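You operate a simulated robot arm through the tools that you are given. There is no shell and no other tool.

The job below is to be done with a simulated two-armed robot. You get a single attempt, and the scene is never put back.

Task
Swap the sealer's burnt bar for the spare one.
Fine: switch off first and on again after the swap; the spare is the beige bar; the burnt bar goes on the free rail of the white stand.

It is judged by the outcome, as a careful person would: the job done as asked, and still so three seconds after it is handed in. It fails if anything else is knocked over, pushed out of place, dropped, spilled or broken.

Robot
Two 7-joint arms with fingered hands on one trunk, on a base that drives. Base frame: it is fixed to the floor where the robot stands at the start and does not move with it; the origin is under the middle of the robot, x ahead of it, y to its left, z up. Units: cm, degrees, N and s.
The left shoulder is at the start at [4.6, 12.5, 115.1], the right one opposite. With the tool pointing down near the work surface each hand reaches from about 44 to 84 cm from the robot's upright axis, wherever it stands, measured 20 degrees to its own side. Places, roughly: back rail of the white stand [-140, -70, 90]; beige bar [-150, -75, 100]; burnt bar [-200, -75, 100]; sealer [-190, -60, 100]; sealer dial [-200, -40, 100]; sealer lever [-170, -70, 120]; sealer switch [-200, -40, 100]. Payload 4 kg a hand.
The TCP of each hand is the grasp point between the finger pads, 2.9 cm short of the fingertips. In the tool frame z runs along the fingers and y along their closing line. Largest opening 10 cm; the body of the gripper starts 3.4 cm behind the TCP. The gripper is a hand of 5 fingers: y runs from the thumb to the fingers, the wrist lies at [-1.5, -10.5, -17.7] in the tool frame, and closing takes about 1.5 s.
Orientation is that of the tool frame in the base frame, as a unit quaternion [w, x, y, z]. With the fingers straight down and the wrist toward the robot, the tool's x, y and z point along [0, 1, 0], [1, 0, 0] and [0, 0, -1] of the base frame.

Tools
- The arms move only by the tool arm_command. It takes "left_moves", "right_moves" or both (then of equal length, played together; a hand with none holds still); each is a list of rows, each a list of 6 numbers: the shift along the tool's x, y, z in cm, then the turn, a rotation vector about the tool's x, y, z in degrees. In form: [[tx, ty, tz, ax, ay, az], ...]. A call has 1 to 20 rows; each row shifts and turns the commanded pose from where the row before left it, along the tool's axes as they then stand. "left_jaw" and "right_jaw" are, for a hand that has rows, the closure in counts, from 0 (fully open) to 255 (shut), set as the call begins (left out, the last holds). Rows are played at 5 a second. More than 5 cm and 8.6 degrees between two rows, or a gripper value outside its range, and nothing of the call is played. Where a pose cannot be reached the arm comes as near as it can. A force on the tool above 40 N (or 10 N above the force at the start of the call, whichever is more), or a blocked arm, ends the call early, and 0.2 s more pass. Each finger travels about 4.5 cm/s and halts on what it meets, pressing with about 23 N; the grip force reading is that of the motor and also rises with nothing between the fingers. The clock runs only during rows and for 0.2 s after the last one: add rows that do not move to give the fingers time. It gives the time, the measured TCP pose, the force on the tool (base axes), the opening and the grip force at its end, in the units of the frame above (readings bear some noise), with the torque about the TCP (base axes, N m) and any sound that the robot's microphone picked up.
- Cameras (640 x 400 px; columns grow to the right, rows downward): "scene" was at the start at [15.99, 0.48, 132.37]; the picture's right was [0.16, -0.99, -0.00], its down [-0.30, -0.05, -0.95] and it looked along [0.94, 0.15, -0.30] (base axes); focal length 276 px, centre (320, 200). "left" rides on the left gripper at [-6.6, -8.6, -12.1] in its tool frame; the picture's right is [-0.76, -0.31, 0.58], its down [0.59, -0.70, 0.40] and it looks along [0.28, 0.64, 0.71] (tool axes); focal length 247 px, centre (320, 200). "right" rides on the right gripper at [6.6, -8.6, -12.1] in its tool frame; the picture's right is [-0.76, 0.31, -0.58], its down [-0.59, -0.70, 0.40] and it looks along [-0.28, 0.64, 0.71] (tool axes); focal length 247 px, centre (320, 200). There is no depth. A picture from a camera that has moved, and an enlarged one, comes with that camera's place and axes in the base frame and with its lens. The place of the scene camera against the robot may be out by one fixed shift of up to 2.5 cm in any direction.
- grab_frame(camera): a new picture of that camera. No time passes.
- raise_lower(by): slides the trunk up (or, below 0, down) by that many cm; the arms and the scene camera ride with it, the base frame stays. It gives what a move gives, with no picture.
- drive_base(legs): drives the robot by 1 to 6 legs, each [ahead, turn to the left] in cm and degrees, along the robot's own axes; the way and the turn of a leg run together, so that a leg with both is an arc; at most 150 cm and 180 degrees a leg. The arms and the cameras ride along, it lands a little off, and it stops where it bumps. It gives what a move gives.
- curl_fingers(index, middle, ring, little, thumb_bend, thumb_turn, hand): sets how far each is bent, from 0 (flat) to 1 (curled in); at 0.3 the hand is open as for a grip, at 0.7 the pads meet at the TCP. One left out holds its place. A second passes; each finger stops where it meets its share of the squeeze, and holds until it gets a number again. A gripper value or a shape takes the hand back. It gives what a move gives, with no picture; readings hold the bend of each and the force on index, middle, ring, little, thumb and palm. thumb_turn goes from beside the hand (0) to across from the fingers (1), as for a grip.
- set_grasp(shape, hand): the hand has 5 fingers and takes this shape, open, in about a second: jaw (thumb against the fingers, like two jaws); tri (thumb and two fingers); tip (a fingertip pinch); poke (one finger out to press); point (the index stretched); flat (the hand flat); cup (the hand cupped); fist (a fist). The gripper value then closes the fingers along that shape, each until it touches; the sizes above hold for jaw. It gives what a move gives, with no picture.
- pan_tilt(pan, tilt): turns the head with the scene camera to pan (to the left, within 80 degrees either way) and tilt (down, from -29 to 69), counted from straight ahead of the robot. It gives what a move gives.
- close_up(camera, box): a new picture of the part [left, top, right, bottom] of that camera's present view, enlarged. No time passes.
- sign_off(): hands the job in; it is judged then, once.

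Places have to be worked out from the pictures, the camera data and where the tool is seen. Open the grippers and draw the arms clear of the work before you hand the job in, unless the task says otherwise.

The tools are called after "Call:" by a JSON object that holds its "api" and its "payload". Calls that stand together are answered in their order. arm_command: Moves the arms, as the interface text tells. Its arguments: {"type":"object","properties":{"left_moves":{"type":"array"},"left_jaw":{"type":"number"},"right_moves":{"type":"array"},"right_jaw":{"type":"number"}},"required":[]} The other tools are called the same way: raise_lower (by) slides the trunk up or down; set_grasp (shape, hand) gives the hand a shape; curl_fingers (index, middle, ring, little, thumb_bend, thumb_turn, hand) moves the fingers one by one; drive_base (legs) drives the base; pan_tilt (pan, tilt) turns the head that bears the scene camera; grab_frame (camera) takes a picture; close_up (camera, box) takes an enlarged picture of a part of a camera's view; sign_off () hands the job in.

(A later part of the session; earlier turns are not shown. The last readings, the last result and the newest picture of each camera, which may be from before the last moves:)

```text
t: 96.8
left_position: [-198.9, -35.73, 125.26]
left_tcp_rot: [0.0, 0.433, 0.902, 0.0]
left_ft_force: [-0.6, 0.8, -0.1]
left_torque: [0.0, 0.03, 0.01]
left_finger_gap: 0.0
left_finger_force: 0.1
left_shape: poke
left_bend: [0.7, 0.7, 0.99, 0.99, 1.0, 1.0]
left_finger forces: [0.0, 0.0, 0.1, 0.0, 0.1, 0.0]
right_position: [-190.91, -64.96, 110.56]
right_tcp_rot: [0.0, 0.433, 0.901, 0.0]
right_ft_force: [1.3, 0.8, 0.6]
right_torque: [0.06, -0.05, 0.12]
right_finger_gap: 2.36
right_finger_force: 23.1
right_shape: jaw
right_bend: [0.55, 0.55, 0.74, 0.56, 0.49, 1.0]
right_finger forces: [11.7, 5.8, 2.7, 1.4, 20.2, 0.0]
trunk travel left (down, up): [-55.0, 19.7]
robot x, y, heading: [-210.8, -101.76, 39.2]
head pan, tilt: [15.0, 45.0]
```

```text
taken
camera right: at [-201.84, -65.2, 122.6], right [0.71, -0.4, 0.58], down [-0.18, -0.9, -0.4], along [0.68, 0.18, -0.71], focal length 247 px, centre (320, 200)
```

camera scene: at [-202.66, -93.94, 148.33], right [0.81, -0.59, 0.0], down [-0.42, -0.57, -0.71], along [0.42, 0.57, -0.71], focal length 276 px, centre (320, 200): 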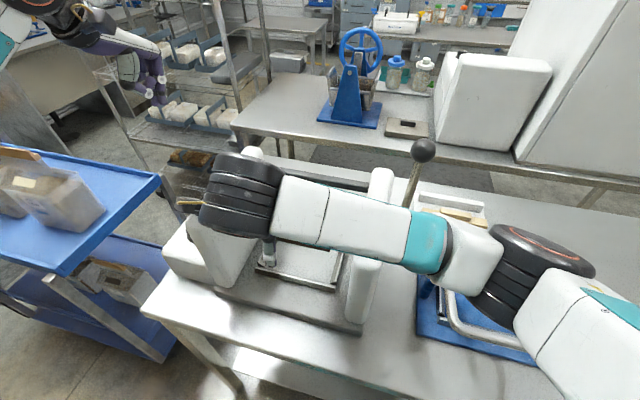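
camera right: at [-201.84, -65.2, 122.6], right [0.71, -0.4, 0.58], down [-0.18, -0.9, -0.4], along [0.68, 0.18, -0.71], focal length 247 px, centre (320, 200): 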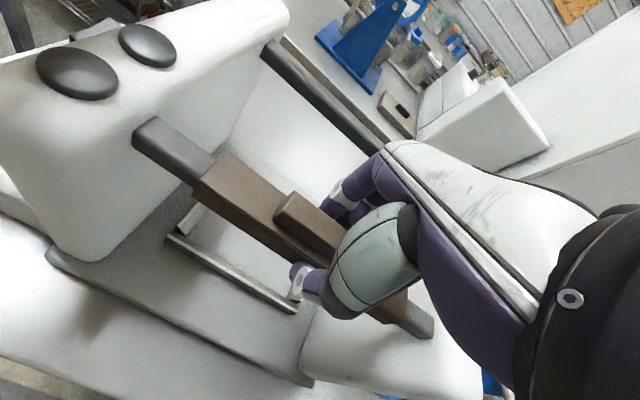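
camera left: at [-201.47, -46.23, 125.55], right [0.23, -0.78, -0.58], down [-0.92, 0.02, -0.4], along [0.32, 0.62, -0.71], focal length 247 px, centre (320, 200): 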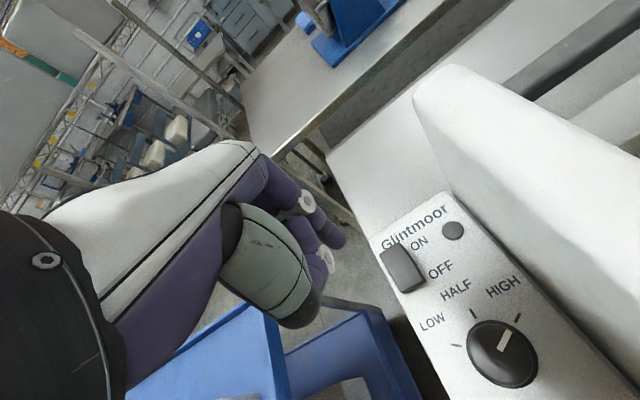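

Gripped (gap 2.4 cm, thumb 20 N against the fingers). I lift slowly by 3 cm and check that the bar comes off its rod.

Call:
{"api": "arm_command", "payload": {"right_moves": [[0, 0, -0.5, 0, 0, 0], [0, 0, -0.5, 0, 0, 0], [0, 0, -0.5, 0, 0, 0], [0, 0, -0.5, 0, 0, 0], [0, 0, -1, 0, 0, 0], [0, 0, 0, 0, 0, 0]]}}

Call:
{"api": "grab_frame", "payload": {"camera": "right"}}

Call:
{"api": "grab_frame", "payload": {"camera": "scene"}}

```text
t: 98.2
left_position: [-199.04, -35.81, 125.27]
left_tcp_rot: [0.0, 0.432, 0.902, 0.0]
left_ft_force: [0.2, 1.1, 0.1]
left_torque: [-0.01, -0.03, 0.02]
left_finger_gap: 0.0
left_finger_force: 0.0
left_shape: poke
left_bend: [0.7, 0.7, 0.99, 0.99, 1.0, 1.0]
left_finger forces: [0.0, 0.0, 0.0, 0.0, 0.1, 0.0]
right_position: [-191.04, -64.87, 113.55]
right_tcp_rot: [-0.001, 0.432, 0.902, -0.001]
right_ft_force: [0.1, -0.2, -0.7]
right_torque: [-0.01, -0.01, -0.01]
right_finger_gap: 2.34
right_finger_force: 23.2
right_shape: jaw
right_bend: [0.55, 0.56, 0.74, 0.6, 0.49, 1.0]
right_finger forces: [12.8, 5.0, 2.1, 0.9, 21.0, 0.0]
trunk travel left (down, up): [-55.0, 19.7]
robot x, y, heading: [-210.75, -101.75, 39.0]
head pan, tilt: [15.0, 45.0]
```

```text
taken
camera right: at [-201.83, -65.14, 125.61], right [0.71, -0.4, 0.58], down [-0.18, -0.9, -0.4], along [0.68, 0.18, -0.71], focal length 247 px, centre (320, 200)
```

right: 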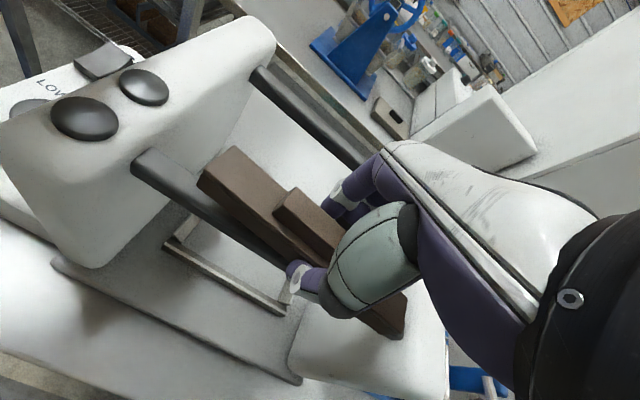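

```text
taken
camera scene: at [-202.66, -93.95, 148.32], right [0.81, -0.59, 0.0], down [-0.42, -0.57, -0.71], along [0.42, 0.57, -0.71], focal length 276 px, centre (320, 200)
```

scene: 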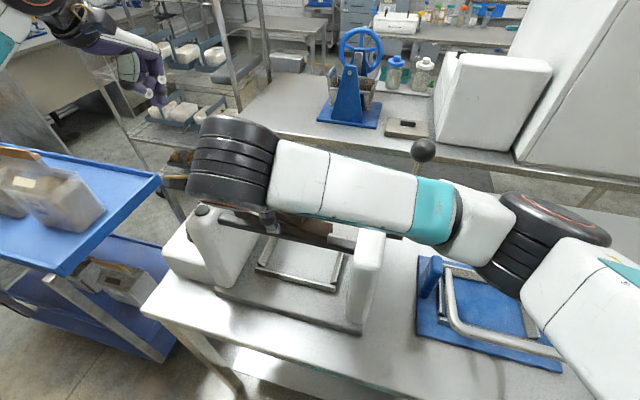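

The bar is off the rod, held level. I raise it well above the lever's ball and carry it back along the path the hand came by, at z ≈ 141.

Call:
{"api": "arm_command", "payload": {"right_moves": [[0, 0, -3, 0, 0, 0], [0, 0, -4, 0, 0, 0], [0, 0, -4, 0, 0, 0], [0, 0, -4, 0, 0, 0], [0, 0, -4, 0, 0, 0], [0, 0, -4, 0, 0, 0], [0, 0, -4, 0, 0, 0], [0, 0, 0, 0, 0, 0]]}}

Call:
{"api": "arm_command", "payload": {"right_moves": [[-3, 1.73, 0, 0, 0, 0], [-3, 1.73, 0, 0, 0, 0], [-3, 1.73, 0, 0, 0, 0], [-3, 1.73, 0, 0, 0, 0], [-3, 1.73, 0, 0, 0, 0], [-3, 1.73, 0, 0, 0, 0], [-3, 1.73, 0, 0, 0, 0], [-3, 1.73, 0, 0, 0, 0], [-3, 1.73, 0, 0, 0, 0], [-3, 1.73, 0, 0, 0, 0], [-3, 1.73, 0, 0, 0, 0], [-3, 1.73, 0, 0, 0, 0], [0, 0, 0, 0, 0, 0]]}}

Call:
{"api": "grab_frame", "payload": {"camera": "right"}}

Call:
{"api": "grab_frame", "payload": {"camera": "scene"}}

```text
t: 100.0
left_position: [-198.93, -35.76, 125.3]
left_tcp_rot: [-0.001, 0.432, 0.902, 0.001]
left_ft_force: [-0.5, -0.5, 0.6]
left_torque: [0.01, 0.03, -0.04]
left_finger_gap: 0.0
left_finger_force: 0.2
left_shape: poke
left_bend: [0.7, 0.7, 0.99, 0.99, 1.0, 1.0]
left_finger forces: [0.0, 0.0, 0.1, 0.1, 0.0, 0.0]
right_position: [-190.96, -64.86, 140.84]
right_tcp_rot: [0.0, 0.431, 0.902, -0.001]
right_ft_force: [-0.1, -0.3, 0.8]
right_torque: [-0.01, 0.02, 0.01]
right_finger_gap: 2.35
right_finger_force: 22.8
right_shape: jaw
right_bend: [0.55, 0.56, 0.74, 0.6, 0.49, 1.0]
right_finger forces: [12.8, 5.0, 2.4, 0.8, 21.0, 0.0]
trunk travel left (down, up): [-55.0, 19.7]
robot x, y, heading: [-210.92, -101.6, 38.9]
head pan, tilt: [15.0, 45.0]
```

```text
t: 102.8
left_position: [-198.96, -35.81, 125.3]
left_tcp_rot: [0.0, 0.432, 0.902, 0.0]
left_ft_force: [-0.5, 0.3, 0.4]
left_torque: [0.02, 0.01, 0.0]
left_finger_gap: 0.0
left_finger_force: 0.0
left_shape: poke
left_bend: [0.7, 0.7, 0.99, 0.99, 1.0, 1.0]
left_finger forces: [0.0, 0.0, 0.0, 0.0, 0.0, 0.1]
right_position: [-152.28, -79.87, 140.71]
right_tcp_rot: [0.0, 0.432, 0.902, -0.001]
right_ft_force: [-0.8, 0.3, -0.7]
right_torque: [-0.02, 0.0, -0.01]
right_finger_gap: 2.33
right_finger_force: 22.2
right_shape: jaw
right_bend: [0.55, 0.56, 0.74, 0.6, 0.49, 1.0]
right_finger forces: [12.8, 5.0, 2.3, 0.7, 20.7, 0.1]
trunk travel left (down, up): [-55.0, 19.7]
robot x, y, heading: [-210.6, -101.46, 39.0]
head pan, tilt: [15.0, 45.0]
```

```text
taken
camera right: at [-163.16, -80.13, 152.76], right [0.71, -0.4, 0.58], down [-0.18, -0.9, -0.4], along [0.68, 0.18, -0.71], focal length 247 px, centre (320, 200)
```

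right: 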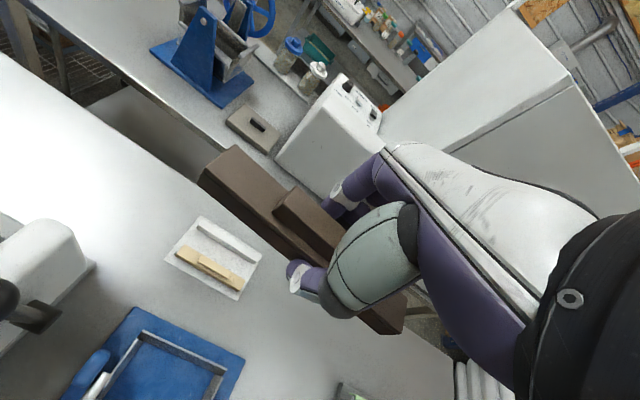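

```text
taken
camera scene: at [-202.7, -93.92, 148.33], right [0.81, -0.59, 0.0], down [-0.42, -0.57, -0.71], along [0.42, 0.57, -0.71], focal length 276 px, centre (320, 200)
```

scene: 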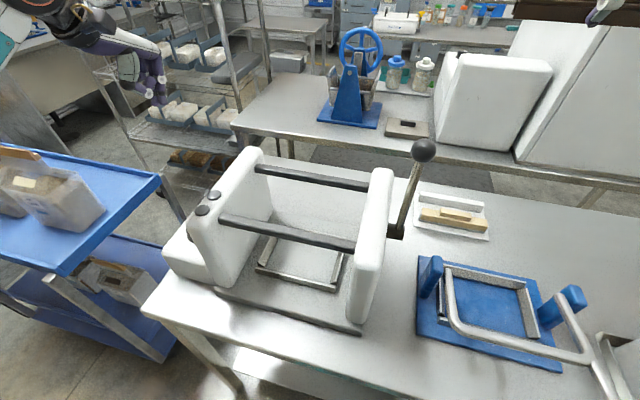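

The rod is bare now and the bar is held steadily. I zoom in on the stand and the held bar to find where the bar must go.

Call:
{"api": "close_up", "payload": {"camera": "right", "box": [150, 200, 280, 310]}}

Call:
{"api": "close_up", "payload": {"camera": "right", "box": [180, 130, 420, 350]}}

```text
3.64 times, centred on (215, 255) of right
camera zoom: at [-163.16, -80.13, 152.76], right [0.71, -0.4, 0.58], down [-0.18, -0.9, -0.4], along [0.68, 0.18, -0.71], focal length 898 px, centre (702, 0)
```

zoom: 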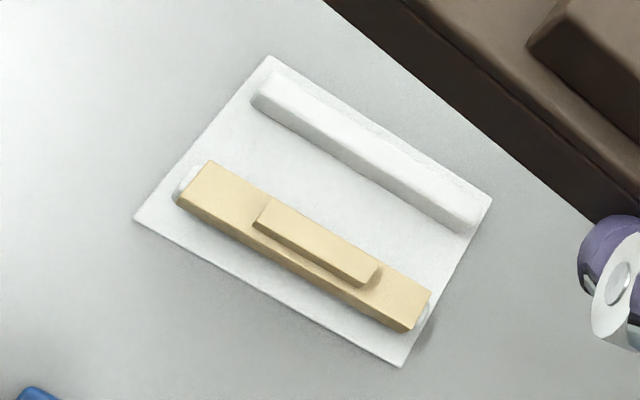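

```text
1.82 times, centred on (300, 240) of right
camera zoom: at [-163.16, -80.13, 152.76], right [0.71, -0.4, 0.58], down [-0.18, -0.9, -0.4], along [0.68, 0.18, -0.71], focal length 449 px, centre (356, 127)
```

zoom: 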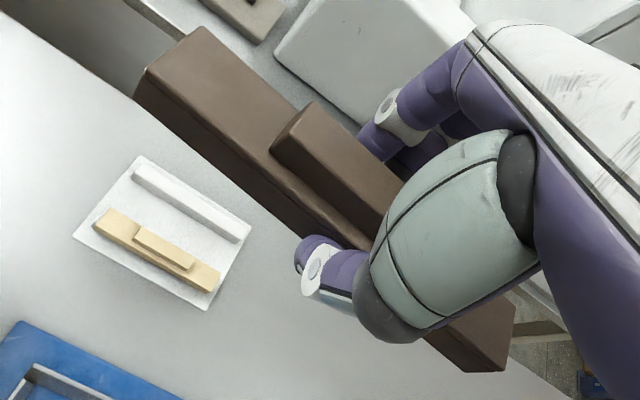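

Call:
{"api": "close_up", "payload": {"camera": "right", "box": [175, 205, 265, 270]}}

Call:
{"api": "close_up", "payload": {"camera": "right", "box": [165, 235, 255, 305]}}

```text
6.15 times, centred on (220, 238) of right
camera zoom: at [-163.16, -80.13, 152.76], right [0.71, -0.4, 0.58], down [-0.18, -0.9, -0.4], along [0.68, 0.18, -0.71], focal length 1520 px, centre (935, -31)
```

zoom: 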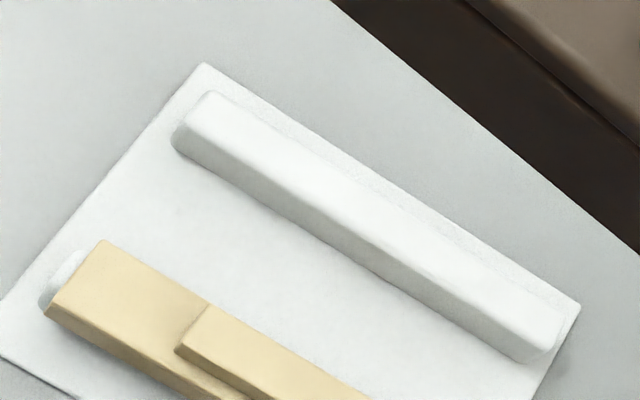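

```text
5.71 times, centred on (210, 270) of right
camera zoom: at [-163.16, -80.13, 152.76], right [0.71, -0.4, 0.58], down [-0.18, -0.9, -0.4], along [0.68, 0.18, -0.71], focal length 1411 px, centre (949, -200)
```

zoom: 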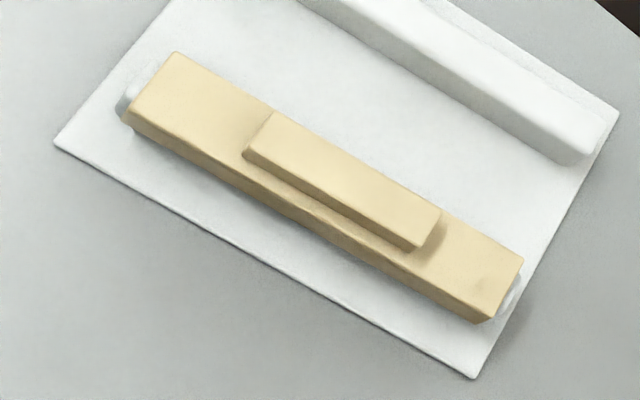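

The bare back rail lies about 7–8 cm behind the beige bar's rail. Reaching it needs the shoulders lower, so before lowering the trunk I check what is around the right elbow.

Call:
{"api": "pan_tilt", "payload": {"pan": -30, "tilt": 35}}

Call:
{"api": "grab_frame", "payload": {"camera": "scene"}}

Call:
{"api": "pan_tilt", "payload": {"pan": -65, "tilt": 45}}

Call:
{"api": "grab_frame", "payload": {"camera": "scene"}}

```text
t: 103.9
left_position: [-198.96, -35.79, 125.34]
left_tcp_rot: [0.0, 0.432, 0.902, 0.001]
left_ft_force: [0.6, -0.1, -0.3]
left_torque: [0.01, 0.0, 0.01]
left_finger_gap: 0.0
left_finger_force: 0.0
left_shape: poke
left_bend: [0.7, 0.7, 0.99, 0.99, 1.0, 1.0]
left_finger forces: [0.0, 0.0, 0.0, 0.0, 0.1, 0.0]
right_position: [-152.31, -79.85, 140.74]
right_tcp_rot: [0.0, 0.432, 0.902, 0.0]
right_ft_force: [-0.2, -0.6, -0.9]
right_torque: [-0.02, -0.02, 0.05]
right_finger_gap: 2.31
right_finger_force: 22.9
right_shape: jaw
right_bend: [0.55, 0.56, 0.74, 0.6, 0.49, 1.0]
right_finger forces: [12.9, 4.9, 2.4, 0.7, 20.8, 0.0]
trunk travel left (down, up): [-55.0, 19.7]
robot x, y, heading: [-210.89, -101.44, 39.0]
head pan, tilt: [-30.0, 35.0]
```

```text
taken
camera scene: at [-198.73, -99.16, 149.8], right [0.16, -0.99, 0.0], down [-0.57, -0.09, -0.82], along [0.81, 0.13, -0.57], focal length 276 px, centre (320, 200)
```

scene: 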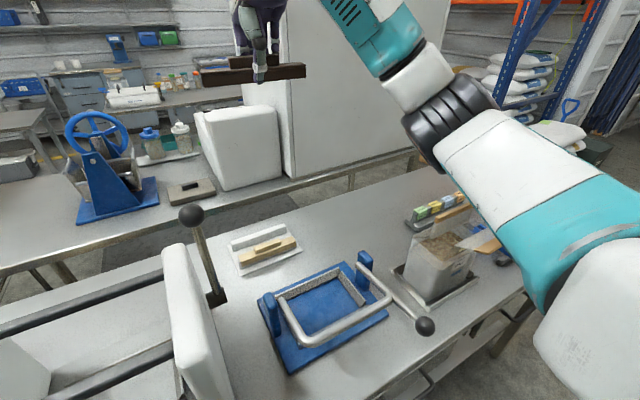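

```text
t: 104.9
left_position: [-198.86, -35.78, 125.37]
left_tcp_rot: [0.001, 0.432, 0.902, 0.0]
left_ft_force: [0.2, -0.3, -0.6]
left_torque: [0.02, -0.04, 0.02]
left_finger_gap: 0.0
left_finger_force: 0.0
left_shape: poke
left_bend: [0.7, 0.7, 0.99, 0.99, 1.0, 1.0]
left_finger forces: [0.0, 0.0, 0.0, 0.0, 0.0, 0.0]
right_position: [-152.4, -79.91, 140.69]
right_tcp_rot: [-0.001, 0.433, 0.902, 0.0]
right_ft_force: [0.1, 0.8, -0.7]
right_torque: [-0.02, -0.04, 0.01]
right_finger_gap: 2.34
right_finger_force: 22.6
right_shape: jaw
right_bend: [0.55, 0.56, 0.74, 0.6, 0.49, 1.0]
right_finger forces: [12.9, 5.0, 2.3, 0.7, 20.8, 0.0]
trunk travel left (down, up): [-55.0, 19.7]
robot x, y, heading: [-210.8, -101.72, 38.9]
head pan, tilt: [-65.0, 45.0]
```

```text
taken
camera scene: at [-200.13, -104.1, 148.33], right [-0.44, -0.9, 0.0], down [-0.64, 0.31, -0.71], along [0.64, -0.31, -0.71], focal length 276 px, centre (320, 200)
```

scene: 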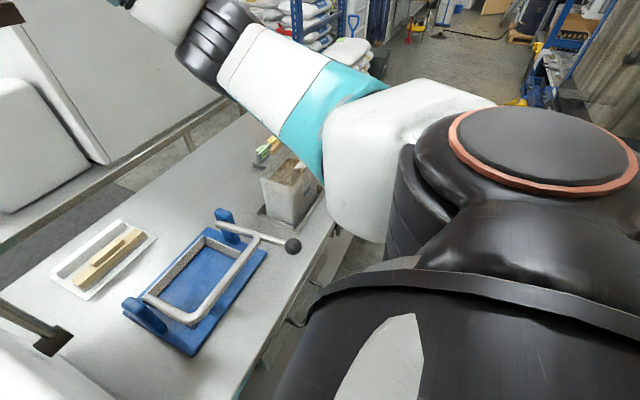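

The elbow will swing inwards as the hand reaches forward, away from the bag. First I zoom in on the held bar's left end with the same crop as before the grasp, to get its exact seat in the hand.

Call:
{"api": "close_up", "payload": {"camera": "right", "box": [170, 130, 290, 230]}}

Call:
{"api": "close_up", "payload": {"camera": "right", "box": [260, 170, 420, 350]}}

```text
4.00 times, centred on (230, 180) of right
camera zoom: at [-163.13, -80.14, 152.74], right [0.71, -0.4, 0.58], down [-0.18, -0.9, -0.4], along [0.68, 0.18, -0.71], focal length 988 px, centre (680, 280)
```

zoom: 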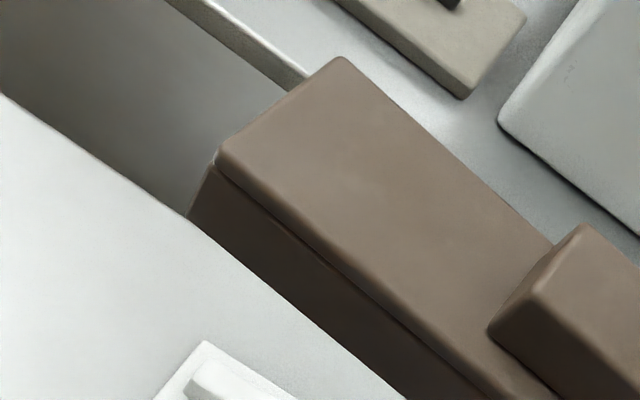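

```text
2.22 times, centred on (340, 260) of right
camera zoom: at [-163.13, -80.14, 152.74], right [0.71, -0.4, 0.58], down [-0.18, -0.9, -0.4], along [0.68, 0.18, -0.71], focal length 549 px, centre (276, 67)
```

zoom: 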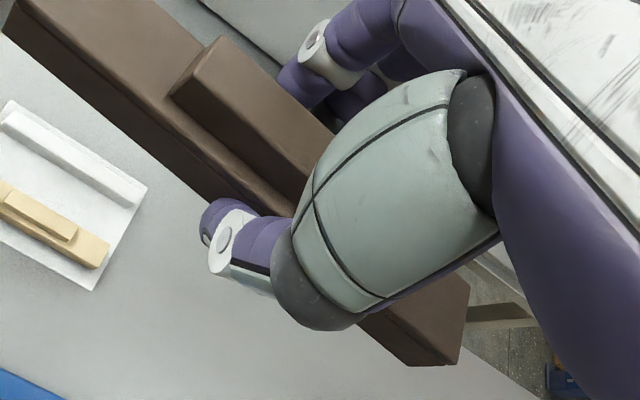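

The held bar seems slightly turned compared with before. I look at it from the head camera and at its right end to judge tilt and yaw.

Call:
{"api": "pan_tilt", "payload": {"pan": -20, "tilt": 20}}

Call:
{"api": "close_up", "payload": {"camera": "scene", "box": [220, 80, 400, 200]}}

Call:
{"api": "close_up", "payload": {"camera": "right", "box": [350, 270, 430, 350]}}

```text
t: 106.0
left_position: [-198.96, -35.83, 125.28]
left_tcp_rot: [0.0, 0.433, 0.901, 0.0]
left_ft_force: [0.5, -0.3, -0.6]
left_torque: [0.0, 0.0, -0.02]
left_finger_gap: 0.0
left_finger_force: 0.0
left_shape: poke
left_bend: [0.7, 0.7, 0.99, 0.99, 1.0, 1.0]
left_finger forces: [0.1, 0.0, 0.1, 0.0, 0.0, 0.0]
right_position: [-152.24, -79.92, 140.65]
right_tcp_rot: [0.0, 0.432, 0.902, -0.001]
right_ft_force: [0.3, 0.2, 0.4]
right_torque: [0.03, -0.03, 0.02]
right_finger_gap: 2.32
right_finger_force: 22.7
right_shape: jaw
right_bend: [0.55, 0.56, 0.74, 0.6, 0.49, 1.0]
right_finger forces: [12.8, 5.1, 2.2, 0.8, 20.7, 0.0]
trunk travel left (down, up): [-55.0, 19.7]
robot x, y, heading: [-210.82, -101.22, 38.9]
head pan, tilt: [-20.0, 20.0]
```

```text
3.33 times, centred on (310, 140) of scene
camera zoom: at [-198.62, -97.52, 152.19], right [0.32, -0.95, 0.0], down [-0.32, -0.11, -0.94], along [0.89, 0.3, -0.34], focal length 921 px, centre (353, 400)
```

zoom: 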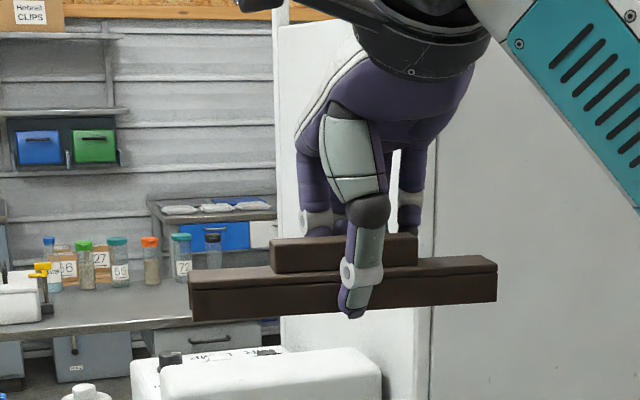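

```text
5.00 times, centred on (390, 310) of right
camera zoom: at [-163.13, -80.14, 152.74], right [0.71, -0.4, 0.58], down [-0.18, -0.9, -0.4], along [0.68, 0.18, -0.71], focal length 1235 px, centre (-30, -350)
```

zoom: 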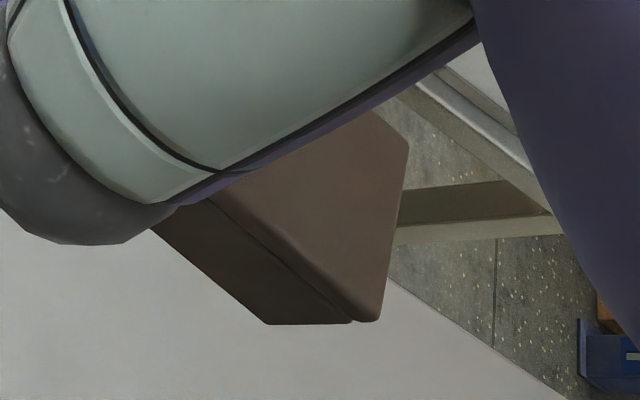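

The wrist-camera corners show the bar centred in the hand but yawed about 6° (left end forward) since it left the rod. I move forward over the back rail, descending to z ≈ 125, and turn the hand about -6.5° to bring the bar parallel to the rail.

Call:
{"api": "arm_command", "payload": {"right_moves": [[0.12, 4.3, 2, 0, 0, 0], [0.12, 4.3, 4, 0, 0, 0], [0.12, 4.3, 4.5, 0, 0, 0], [0.12, 4.3, 4.5, 0, 0, 0], [0, 0, 0, 0, 0, -3.2], [0, 0, 0, 0, 0, -3.3], [0, 0, 0, 0, 0, 0]]}}

Call:
{"api": "grab_frame", "payload": {"camera": "right"}}

Call:
{"api": "pan_tilt", "payload": {"pan": -20, "tilt": 30}}

Call:
{"api": "grab_frame", "payload": {"camera": "scene"}}

```text
refused: row 2 steps farther than a row can; nothing moved
```

```text
taken
camera right: at [-163.13, -80.14, 152.74], right [0.71, -0.4, 0.58], down [-0.18, -0.9, -0.4], along [0.68, 0.18, -0.71], focal length 247 px, centre (320, 200)
```

right: 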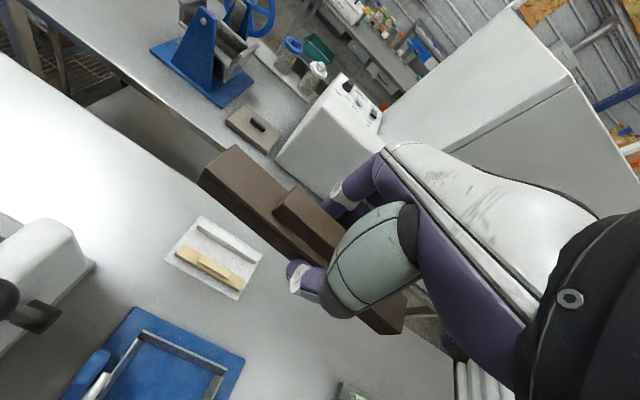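

```text
t: 106.8
left_position: [-198.96, -35.86, 125.31]
left_tcp_rot: [0.0, 0.432, 0.902, 0.0]
left_ft_force: [-0.1, 0.2, 0.4]
left_torque: [0.05, 0.04, -0.03]
left_finger_gap: 0.02
left_finger_force: 0.0
left_shape: poke
left_bend: [0.7, 0.7, 0.99, 0.99, 1.0, 1.0]
left_finger forces: [0.0, 0.0, 0.0, 0.1, 0.1, 0.0]
right_position: [-152.27, -79.93, 140.69]
right_tcp_rot: [0.0, 0.432, 0.902, -0.002]
right_ft_force: [-1.1, 0.8, -1.0]
right_torque: [-0.01, 0.0, -0.02]
right_finger_gap: 2.34
right_finger_force: 22.9
right_shape: jaw
right_bend: [0.55, 0.56, 0.74, 0.6, 0.49, 1.0]
right_finger forces: [12.8, 4.9, 2.2, 0.8, 20.8, 0.0]
trunk travel left (down, up): [-55.0, 19.7]
robot x, y, heading: [-210.69, -101.48, 38.9]
head pan, tilt: [-20.0, 30.0]
```

```text
taken
camera scene: at [-198.88, -97.6, 150.59], right [0.32, -0.95, 0.0], down [-0.47, -0.16, -0.87], along [0.82, 0.28, -0.5], focal length 276 px, centre (320, 200)
```

scene: 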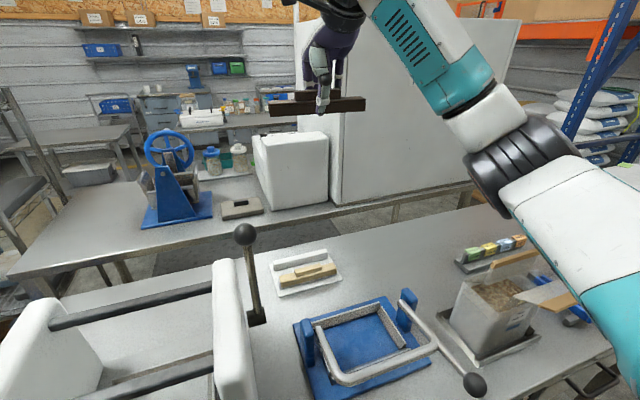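

The steps were too long, so nothing moved. I repeat the move with shorter steps.

Call:
{"api": "arm_command", "payload": {"right_moves": [[0.08, 2.87, 2.6, 0, 0, 0], [0.08, 2.87, 2.6, 0, 0, 0], [0.08, 2.87, 2.6, 0, 0, 0], [0.08, 2.87, 2.6, 0, 0, 0], [0.08, 2.87, 2.6, 0, 0, 0], [0.08, 2.87, 2.6, 0, 0, 0], [0, 0, 0, 0, 0, -3.2], [0, 0, 0, 0, 0, -3.3], [0, 0, 0, 0, 0, 0]]}}

Call:
{"api": "grab_frame", "payload": {"camera": "right"}}

Call:
{"api": "grab_frame", "payload": {"camera": "scene"}}

```text
t: 108.8
left_position: [-198.96, -35.81, 125.35]
left_tcp_rot: [0.0, 0.432, 0.902, 0.0]
left_ft_force: [1.0, -0.6, 0.4]
left_torque: [-0.02, -0.02, 0.01]
left_finger_gap: 0.0
left_finger_force: 0.0
left_shape: poke
left_bend: [0.7, 0.7, 0.99, 0.99, 1.0, 1.0]
left_finger forces: [0.0, 0.0, 0.0, 0.0, 0.0, 0.0]
right_position: [-139.15, -68.9, 124.94]
right_tcp_rot: [-0.001, 0.38, 0.925, -0.001]
right_ft_force: [-0.3, -0.6, -0.1]
right_torque: [0.0, -0.01, 0.0]
right_finger_gap: 2.31
right_finger_force: 22.9
right_shape: jaw
right_bend: [0.55, 0.56, 0.74, 0.6, 0.49, 1.0]
right_finger forces: [12.8, 4.9, 2.3, 0.8, 20.8, 0.1]
trunk travel left (down, up): [-55.0, 19.7]
robot x, y, heading: [-210.79, -101.72, 39.1]
head pan, tilt: [-20.0, 30.0]
```

```text
taken
camera right: at [-149.89, -70.34, 137.01], right [0.75, -0.31, 0.58], down [-0.08, -0.91, -0.4], along [0.65, 0.26, -0.71], focal length 247 px, centre (320, 200)
```

right: 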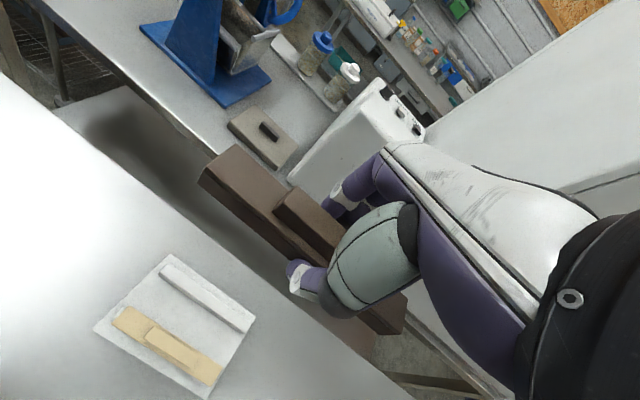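

```text
taken
camera scene: at [-198.88, -97.62, 150.59], right [0.32, -0.95, 0.0], down [-0.47, -0.16, -0.87], along [0.82, 0.28, -0.5], focal length 276 px, centre (320, 200)
```

scene: 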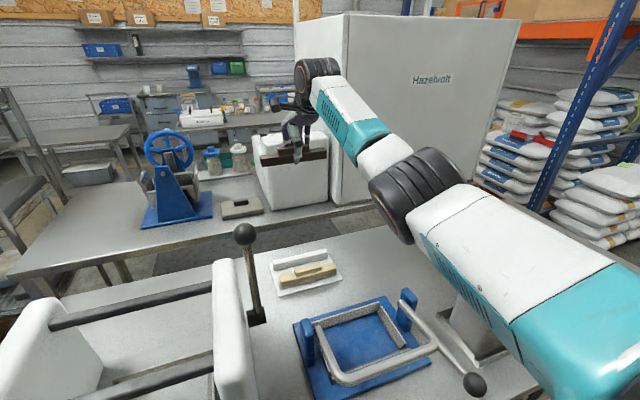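

The bar is above the back rail, elbow well clear. I lower the trunk by 8 cm for reach, then lower the hand so that the bar hangs a few cm above the rail.

Call:
{"api": "raise_lower", "payload": {"by": -8}}

Call:
{"api": "arm_command", "payload": {"right_moves": [[0, 0, 3, 0, 0, 0], [0, 0, 3, 0, 0, 0], [0, 0, 3, 0, 0, 0], [0, 0, 3, 0, 0, 0], [0, 0, 3, 0, 0, 0], [0, 0, 2, 0, 0, 0], [0, 0, 0, 0, 0, 0]]}}

Call:
{"api": "grab_frame", "payload": {"camera": "right"}}

Call:
{"api": "grab_frame", "payload": {"camera": "scene"}}

```text
t: 109.9
left_position: [-199.21, -35.96, 117.35]
left_tcp_rot: [0.001, 0.432, 0.902, 0.001]
left_ft_force: [-0.4, -0.8, -0.2]
left_torque: [-0.01, 0.0, -0.01]
left_finger_gap: 0.02
left_finger_force: 0.1
left_shape: poke
left_bend: [0.7, 0.7, 0.99, 0.99, 1.0, 1.0]
left_finger forces: [0.0, 0.1, 0.0, 0.1, 0.0, 0.0]
right_position: [-139.17, -68.88, 117.15]
right_tcp_rot: [0.0, 0.381, 0.925, 0.001]
right_ft_force: [-0.2, -0.2, -0.5]
right_torque: [-0.02, 0.02, 0.01]
right_finger_gap: 2.34
right_finger_force: 22.8
right_shape: jaw
right_bend: [0.55, 0.56, 0.74, 0.6, 0.49, 1.0]
right_finger forces: [12.8, 5.0, 2.4, 0.7, 20.8, 0.1]
trunk travel left (down, up): [-47.0, 27.7]
robot x, y, heading: [-210.9, -101.58, 38.8]
head pan, tilt: [-20.0, 30.0]
```

```text
t: 111.5
left_position: [-199.03, -35.93, 117.2]
left_tcp_rot: [-0.001, 0.432, 0.902, 0.0]
left_ft_force: [-0.6, 0.4, -0.1]
left_torque: [0.0, 0.01, 0.01]
left_finger_gap: 0.0
left_finger_force: 0.0
left_shape: poke
left_bend: [0.7, 0.7, 0.99, 0.99, 1.0, 1.0]
left_finger forces: [0.1, 0.0, 0.0, 0.0, 0.0, 0.1]
right_position: [-139.03, -68.93, 100.02]
right_tcp_rot: [-0.001, 0.38, 0.925, 0.001]
right_ft_force: [-0.3, -0.1, -1.3]
right_torque: [0.0, 0.02, -0.01]
right_finger_gap: 2.33
right_finger_force: 23.3
right_shape: jaw
right_bend: [0.55, 0.56, 0.74, 0.6, 0.49, 1.0]
right_finger forces: [12.8, 5.1, 2.2, 0.7, 20.7, 0.0]
trunk travel left (down, up): [-47.0, 27.7]
robot x, y, heading: [-210.68, -101.32, 38.8]
head pan, tilt: [-20.0, 30.0]
```

```text
taken
camera right: at [-149.82, -70.35, 112.1], right [0.75, -0.31, 0.58], down [-0.08, -0.91, -0.4], along [0.65, 0.26, -0.71], focal length 247 px, centre (320, 200)
```

right: 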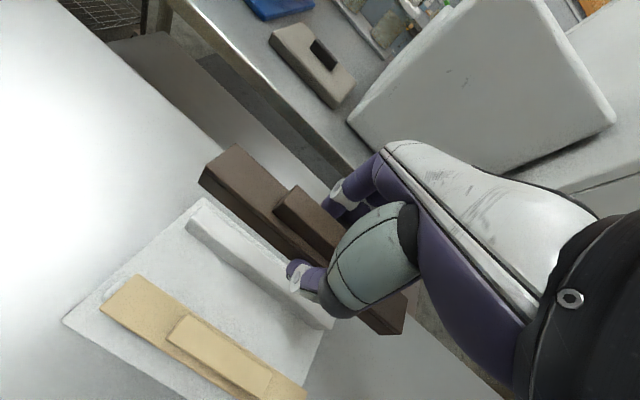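

```text
taken
camera scene: at [-198.36, -97.17, 142.53], right [0.32, -0.95, 0.0], down [-0.47, -0.16, -0.87], along [0.82, 0.28, -0.5], focal length 276 px, centre (320, 200)
```

scene: 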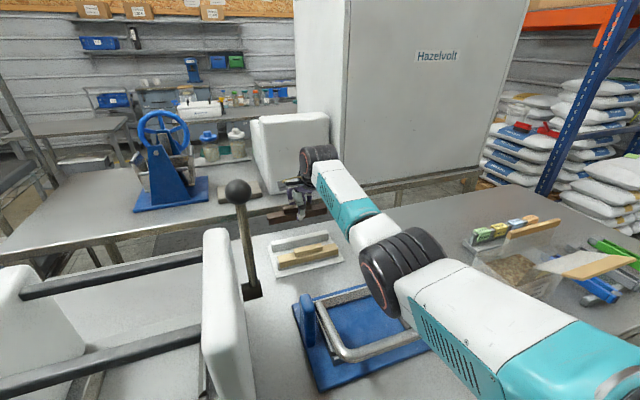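

The bar is now about 7 cm above its rest height. I zoom in on its alignment with the rail, and on the elbow's clearance over the blue press.

Call:
{"api": "close_up", "payload": {"camera": "right", "box": [150, 120, 350, 350]}}

Call:
{"api": "close_up", "payload": {"camera": "scene", "box": [260, 180, 500, 400]}}

```text
1.74 times, centred on (250, 235) of right
camera zoom: at [-149.82, -70.35, 112.1], right [0.75, -0.31, 0.58], down [-0.08, -0.91, -0.4], along [0.65, 0.26, -0.71], focal length 430 px, centre (442, 139)
```

zoom: 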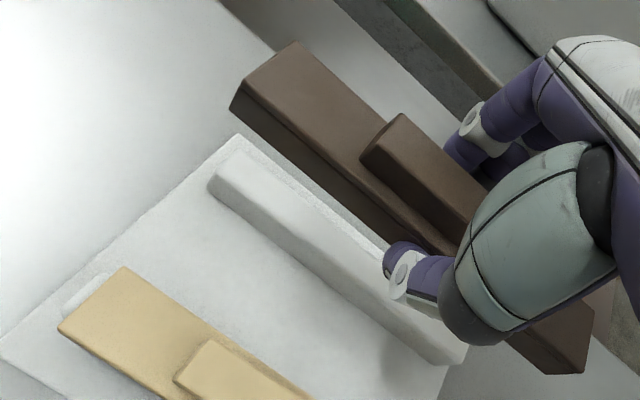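

```text
1.82 times, centred on (380, 290) of scene
camera zoom: at [-198.36, -97.17, 142.53], right [0.32, -0.95, 0.0], down [-0.47, -0.16, -0.87], along [0.82, 0.28, -0.5], focal length 503 px, centre (211, 36)
```

zoom: 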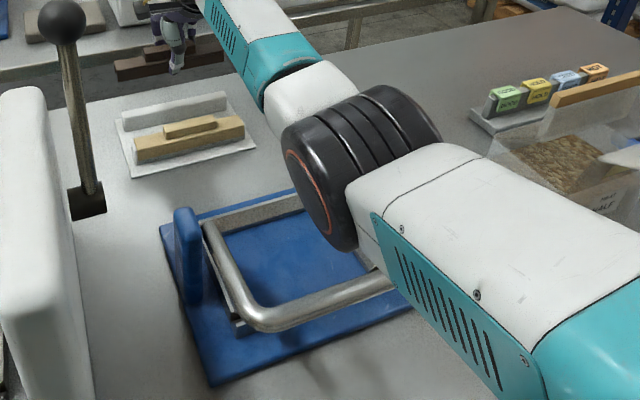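

The elbow clears the press by some 7 cm. I take finer views of both ends of bar and rail to compute the remaining offset.

Call:
{"api": "close_up", "payload": {"camera": "right", "box": [170, 130, 290, 240]}}

Call:
{"api": "close_up", "payload": {"camera": "right", "box": [250, 240, 420, 350]}}

```text
3.64 times, centred on (230, 185) of right
camera zoom: at [-149.82, -70.35, 112.1], right [0.75, -0.31, 0.58], down [-0.08, -0.91, -0.4], along [0.65, 0.26, -0.71], focal length 898 px, centre (647, 254)
```

zoom: 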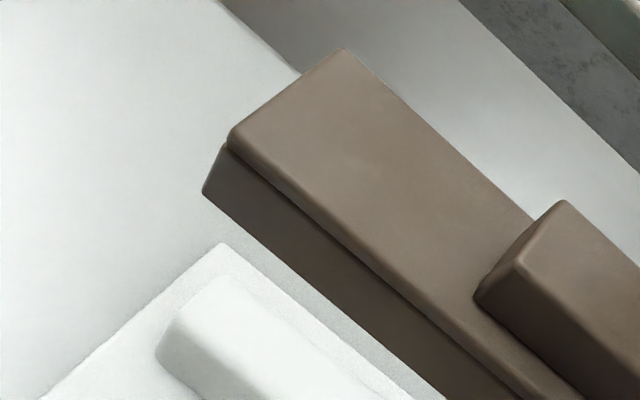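

```text
3.64 times, centred on (335, 295) of right
camera zoom: at [-149.82, -70.35, 112.1], right [0.75, -0.31, 0.58], down [-0.08, -0.91, -0.4], along [0.65, 0.26, -0.71], focal length 898 px, centre (266, -146)
```

zoom: 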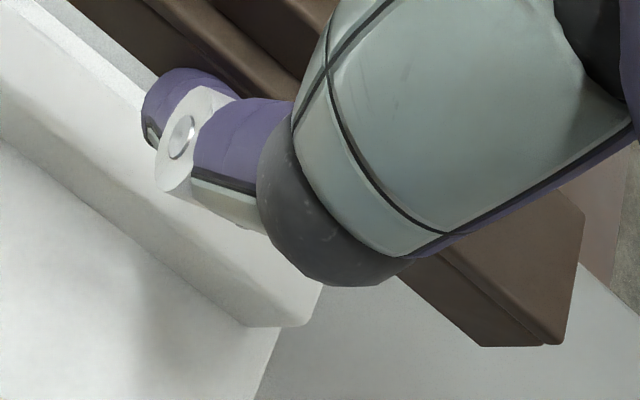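

Computed bar centre and direction (129.0°) agree with the rail (centre ≈ [-138.8,-68.8], stand at 128.7°) within about 0.15 cm. I lower to just above contact and look again.

Call:
{"api": "arm_command", "payload": {"right_moves": [[0, 0, 2, 0, 0, 0], [0, 0, 2, 0, 0, 0], [0, 0, 1, 0, 0, 0], [0, 0, 0, 0, 0, 0]]}}

Call:
{"api": "close_up", "payload": {"camera": "right", "box": [170, 130, 290, 240]}}

Call:
{"api": "close_up", "payload": {"camera": "right", "box": [250, 240, 420, 350]}}

Call:
{"api": "close_up", "payload": {"camera": "scene", "box": [230, 180, 390, 290]}}

```text
t: 112.5
left_position: [-199.05, -35.77, 117.31]
left_tcp_rot: [0.0, 0.432, 0.902, 0.001]
left_ft_force: [-0.5, 0.4, 0.3]
left_torque: [0.02, -0.04, 0.01]
left_finger_gap: 0.01
left_finger_force: 0.1
left_shape: poke
left_bend: [0.7, 0.7, 0.99, 0.99, 1.0, 1.0]
left_finger forces: [0.0, 0.1, 0.0, 0.0, 0.0, 0.1]
right_position: [-139.12, -68.83, 95.14]
right_tcp_rot: [0.0, 0.381, 0.925, -0.001]
right_ft_force: [-0.4, 0.5, -0.7]
right_torque: [0.04, 0.04, 0.03]
right_finger_gap: 2.35
right_finger_force: 22.8
right_shape: jaw
right_bend: [0.55, 0.56, 0.74, 0.6, 0.49, 1.0]
right_finger forces: [12.8, 4.9, 2.3, 0.7, 20.7, 0.0]
trunk travel left (down, up): [-47.0, 27.7]
robot x, y, heading: [-210.83, -101.52, 38.8]
head pan, tilt: [-20.0, 30.0]
```

```text
3.64 times, centred on (230, 185) of right
camera zoom: at [-149.85, -70.28, 107.05], right [0.75, -0.31, 0.58], down [-0.08, -0.91, -0.4], along [0.65, 0.26, -0.71], focal length 898 px, centre (647, 254)
```

zoom: 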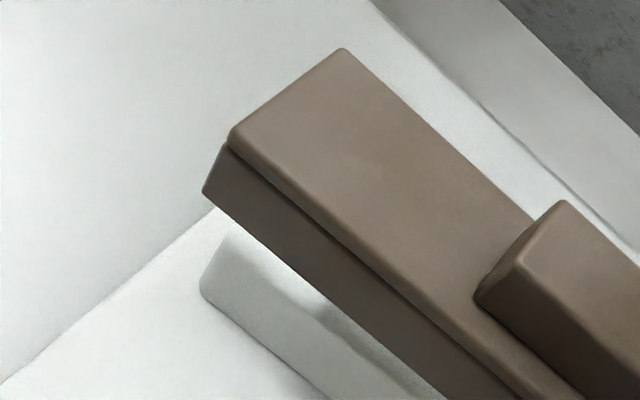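

```text
3.64 times, centred on (335, 295) of right
camera zoom: at [-149.85, -70.28, 107.05], right [0.75, -0.31, 0.58], down [-0.08, -0.91, -0.4], along [0.65, 0.26, -0.71], focal length 898 px, centre (266, -146)
```

zoom: 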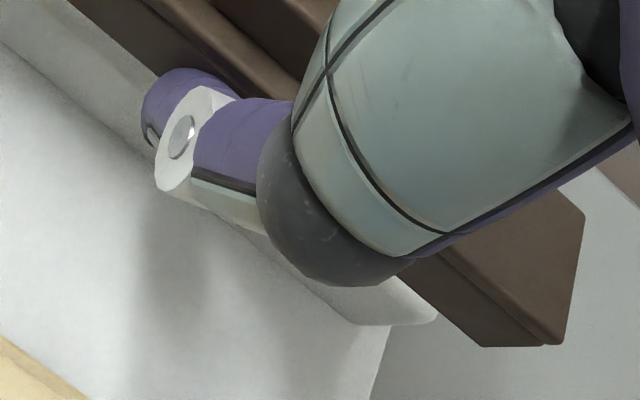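

```text
3.64 times, centred on (310, 235) of scene
camera zoom: at [-198.36, -97.17, 142.53], right [0.32, -0.95, 0.0], down [-0.47, -0.16, -0.87], along [0.82, 0.28, -0.5], focal length 1005 px, centre (356, 73)
```

zoom: 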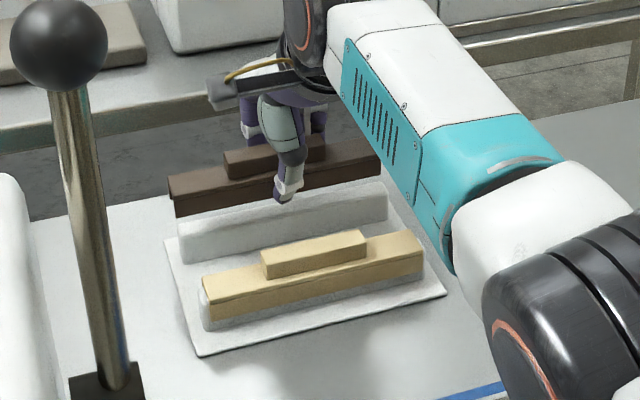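

Call:
{"api": "close_up", "payload": {"camera": "right", "box": [195, 170, 275, 240]}}

Call:
{"api": "close_up", "payload": {"camera": "scene", "box": [262, 210, 342, 270]}}

```text
5.71 times, centred on (235, 205) of right
camera zoom: at [-149.85, -70.28, 107.05], right [0.75, -0.31, 0.58], down [-0.08, -0.91, -0.4], along [0.65, 0.26, -0.71], focal length 1411 px, centre (806, 171)
```

zoom: 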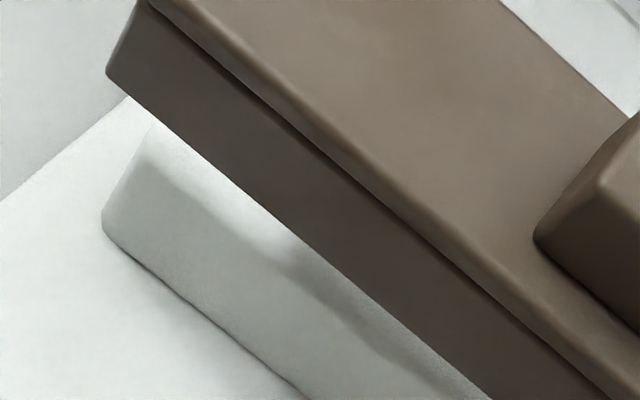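

```text
6.67 times, centred on (302, 240) of scene
camera zoom: at [-198.36, -97.17, 142.53], right [0.32, -0.95, 0.0], down [-0.47, -0.16, -0.87], along [0.82, 0.28, -0.5], focal length 1843 px, centre (440, -67)
```

zoom: 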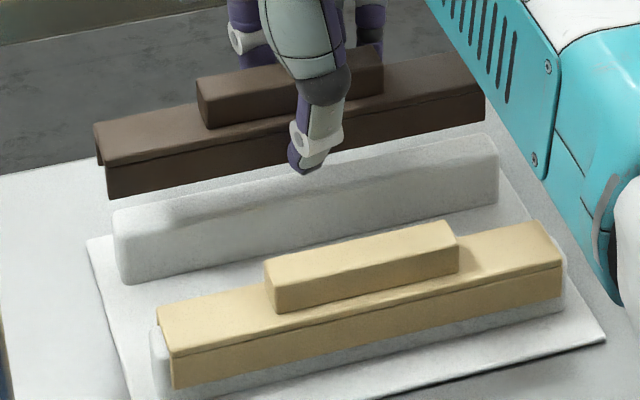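

The head view shows the bar parallel to the rail (slopes equal) but about 0.4 cm too far left. I shift it right by 0.4 cm and lower by 1 cm, watching the force.

Call:
{"api": "arm_command", "payload": {"right_moves": [[-0.41, 0.05, 0, 0, 0, 0], [0, 0, 0.5, 0, 0, 0], [0, 0, 0.5, 0, 0, 0], [0, 0, 0, 0, 0, 0]]}}

Call:
{"api": "close_up", "payload": {"camera": "scene", "box": [262, 210, 342, 270]}}

Call:
{"api": "close_up", "payload": {"camera": "right", "box": [195, 170, 275, 240]}}

```text
t: 113.5
left_position: [-198.96, -35.95, 117.26]
left_tcp_rot: [-0.001, 0.432, 0.902, -0.001]
left_ft_force: [-0.5, 0.5, 0.4]
left_torque: [0.0, -0.03, 0.01]
left_finger_gap: 0.0
left_finger_force: 0.0
left_shape: poke
left_bend: [0.7, 0.7, 0.99, 0.99, 1.0, 1.0]
left_finger forces: [0.0, 0.1, 0.0, 0.0, 0.0, 0.0]
right_position: [-138.83, -69.13, 94.11]
right_tcp_rot: [-0.001, 0.381, 0.925, -0.001]
right_ft_force: [0.0, -0.3, -0.8]
right_torque: [0.0, -0.03, 0.01]
right_finger_gap: 2.32
right_finger_force: 22.8
right_shape: jaw
right_bend: [0.55, 0.56, 0.74, 0.6, 0.49, 1.0]
right_finger forces: [12.9, 5.0, 2.3, 0.6, 20.7, 0.0]
trunk travel left (down, up): [-47.0, 27.7]
robot x, y, heading: [-210.78, -101.34, 38.8]
head pan, tilt: [-20.0, 30.0]
```

```text
6.67 times, centred on (302, 240) of scene
camera zoom: at [-198.36, -97.17, 142.53], right [0.32, -0.95, 0.0], down [-0.47, -0.16, -0.87], along [0.82, 0.28, -0.5], focal length 1843 px, centre (440, -67)
```

zoom: 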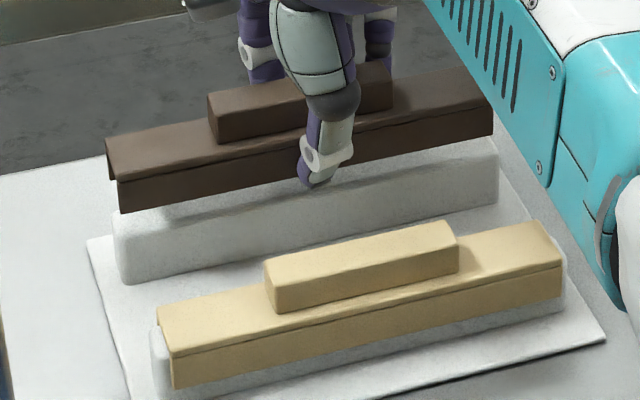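

```text
5.71 times, centred on (235, 205) of right
camera zoom: at [-149.53, -70.57, 106.11], right [0.75, -0.31, 0.58], down [-0.08, -0.91, -0.4], along [0.65, 0.26, -0.71], focal length 1411 px, centre (806, 171)
```

zoom: 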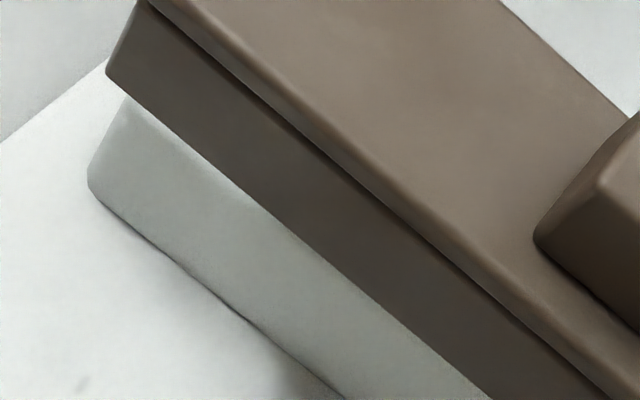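

No contact yet; whether the rail sits 0–0.7 cm further forward depends on its exact height, so I feel for it by lowering in small steps.

Call:
{"api": "arm_command", "payload": {"right_moves": [[0, 0, 0.3, 0, 0, 0], [0, 0, 0.3, 0, 0, 0], [0, 0, 0, 0, 0, 0]]}}

Call:
{"api": "arm_command", "payload": {"right_moves": [[0, 0, 0.2, 0, 0, 0], [0, 0, 0.2, 0, 0, 0], [0, 0, 0, 0, 0, 0]]}}

```text
t: 114.3
left_position: [-199.06, -35.82, 117.39]
left_tcp_rot: [0.001, 0.432, 0.902, 0.0]
left_ft_force: [0.2, 0.0, -0.1]
left_torque: [0.0, -0.03, -0.05]
left_finger_gap: 0.0
left_finger_force: 0.1
left_shape: poke
left_bend: [0.7, 0.7, 0.99, 0.99, 1.0, 1.0]
left_finger forces: [0.0, 0.0, 0.0, 0.0, 0.0, 0.0]
right_position: [-138.89, -69.16, 93.47]
right_tcp_rot: [0.0, 0.38, 0.925, -0.001]
right_ft_force: [-0.2, 0.7, -0.5]
right_torque: [0.02, 0.01, -0.04]
right_finger_gap: 2.32
right_finger_force: 23.3
right_shape: jaw
right_bend: [0.55, 0.56, 0.74, 0.6, 0.49, 1.0]
right_finger forces: [12.7, 4.9, 2.2, 0.7, 20.7, 0.1]
trunk travel left (down, up): [-47.0, 27.7]
robot x, y, heading: [-210.72, -101.59, 38.9]
head pan, tilt: [-20.0, 30.0]
```

```text
t: 115.1
left_position: [-199.02, -35.9, 117.28]
left_tcp_rot: [0.001, 0.431, 0.902, 0.0]
left_ft_force: [0.6, -0.4, -0.4]
left_torque: [-0.03, 0.01, 0.0]
left_finger_gap: 0.0
left_finger_force: 0.1
left_shape: poke
left_bend: [0.7, 0.7, 0.99, 0.99, 1.0, 1.0]
left_finger forces: [0.0, 0.0, 0.0, 0.1, 0.0, 0.1]
right_position: [-138.65, -69.12, 92.96]
right_tcp_rot: [0.001, 0.38, 0.925, 0.0]
right_ft_force: [0.5, -0.6, -0.1]
right_torque: [-0.03, 0.0, 0.03]
right_finger_gap: 2.33
right_finger_force: 22.1
right_shape: jaw
right_bend: [0.55, 0.56, 0.74, 0.6, 0.49, 1.0]
right_finger forces: [12.9, 5.0, 2.4, 0.7, 20.7, 0.0]
trunk travel left (down, up): [-47.0, 27.7]
robot x, y, heading: [-210.78, -101.61, 39.1]
head pan, tilt: [-20.0, 30.0]
```

Still no contact at z 93. I look again at bar and rail from both cameras.

Call:
{"api": "close_up", "payload": {"camera": "right", "box": [185, 150, 275, 230]}}

Call:
{"api": "close_up", "payload": {"camera": "scene", "box": [262, 210, 342, 270]}}

```text
5.00 times, centred on (230, 190) of right
camera zoom: at [-149.51, -70.57, 105.01], right [0.75, -0.31, 0.58], down [-0.08, -0.91, -0.4], along [0.65, 0.26, -0.71], focal length 1235 px, centre (770, 250)
```

zoom: 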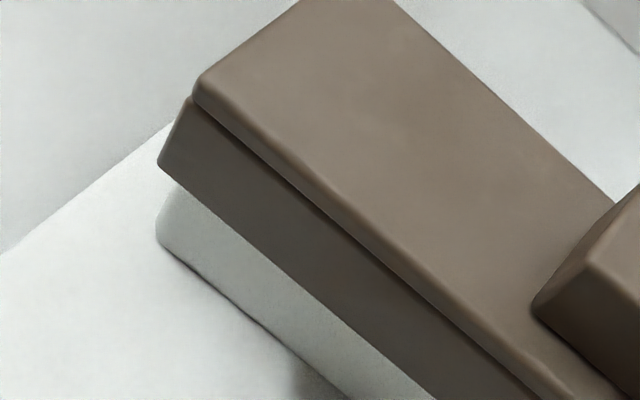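

```text
6.67 times, centred on (302, 240) of scene
camera zoom: at [-198.36, -97.17, 142.53], right [0.32, -0.95, 0.0], down [-0.47, -0.16, -0.87], along [0.82, 0.28, -0.5], focal length 1843 px, centre (440, -67)
```

zoom: 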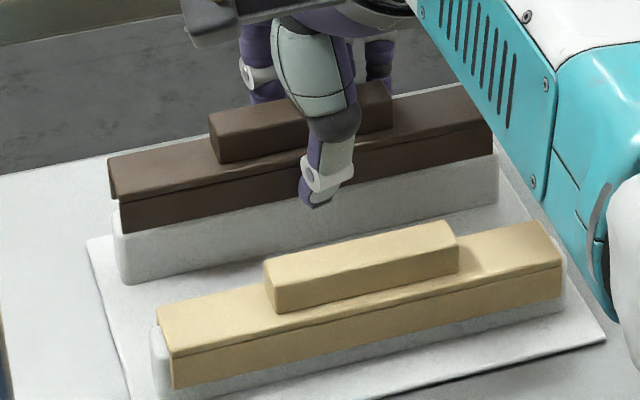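

Call:
{"api": "arm_command", "payload": {"right_moves": [[0, 0, 0.2, 0, 0, 0], [0, 0, 0.2, 0, 0, 0], [0, 0, 0, 0, 0, 0]]}}

```text
t: 115.9
left_position: [-199.09, -35.9, 117.3]
left_tcp_rot: [0.001, 0.432, 0.902, 0.0]
left_ft_force: [0.0, 0.7, 0.1]
left_torque: [-0.01, 0.01, 0.0]
left_finger_gap: 0.01
left_finger_force: 0.0
left_shape: poke
left_bend: [0.7, 0.7, 0.99, 0.99, 1.0, 1.0]
left_finger forces: [0.0, 0.0, 0.1, 0.1, 0.0, 0.1]
right_position: [-138.77, -69.13, 92.6]
right_tcp_rot: [-0.001, 0.38, 0.925, -0.001]
right_ft_force: [-0.2, -0.3, -0.7]
right_torque: [-0.04, -0.03, -0.04]
right_finger_gap: 2.3
right_finger_force: 22.7
right_shape: jaw
right_bend: [0.55, 0.56, 0.74, 0.6, 0.49, 1.0]
right_finger forces: [12.8, 5.0, 2.2, 0.6, 20.7, 0.0]
trunk travel left (down, up): [-47.0, 27.7]
robot x, y, heading: [-210.63, -101.38, 38.6]
head pan, tilt: [-20.0, 30.0]
```

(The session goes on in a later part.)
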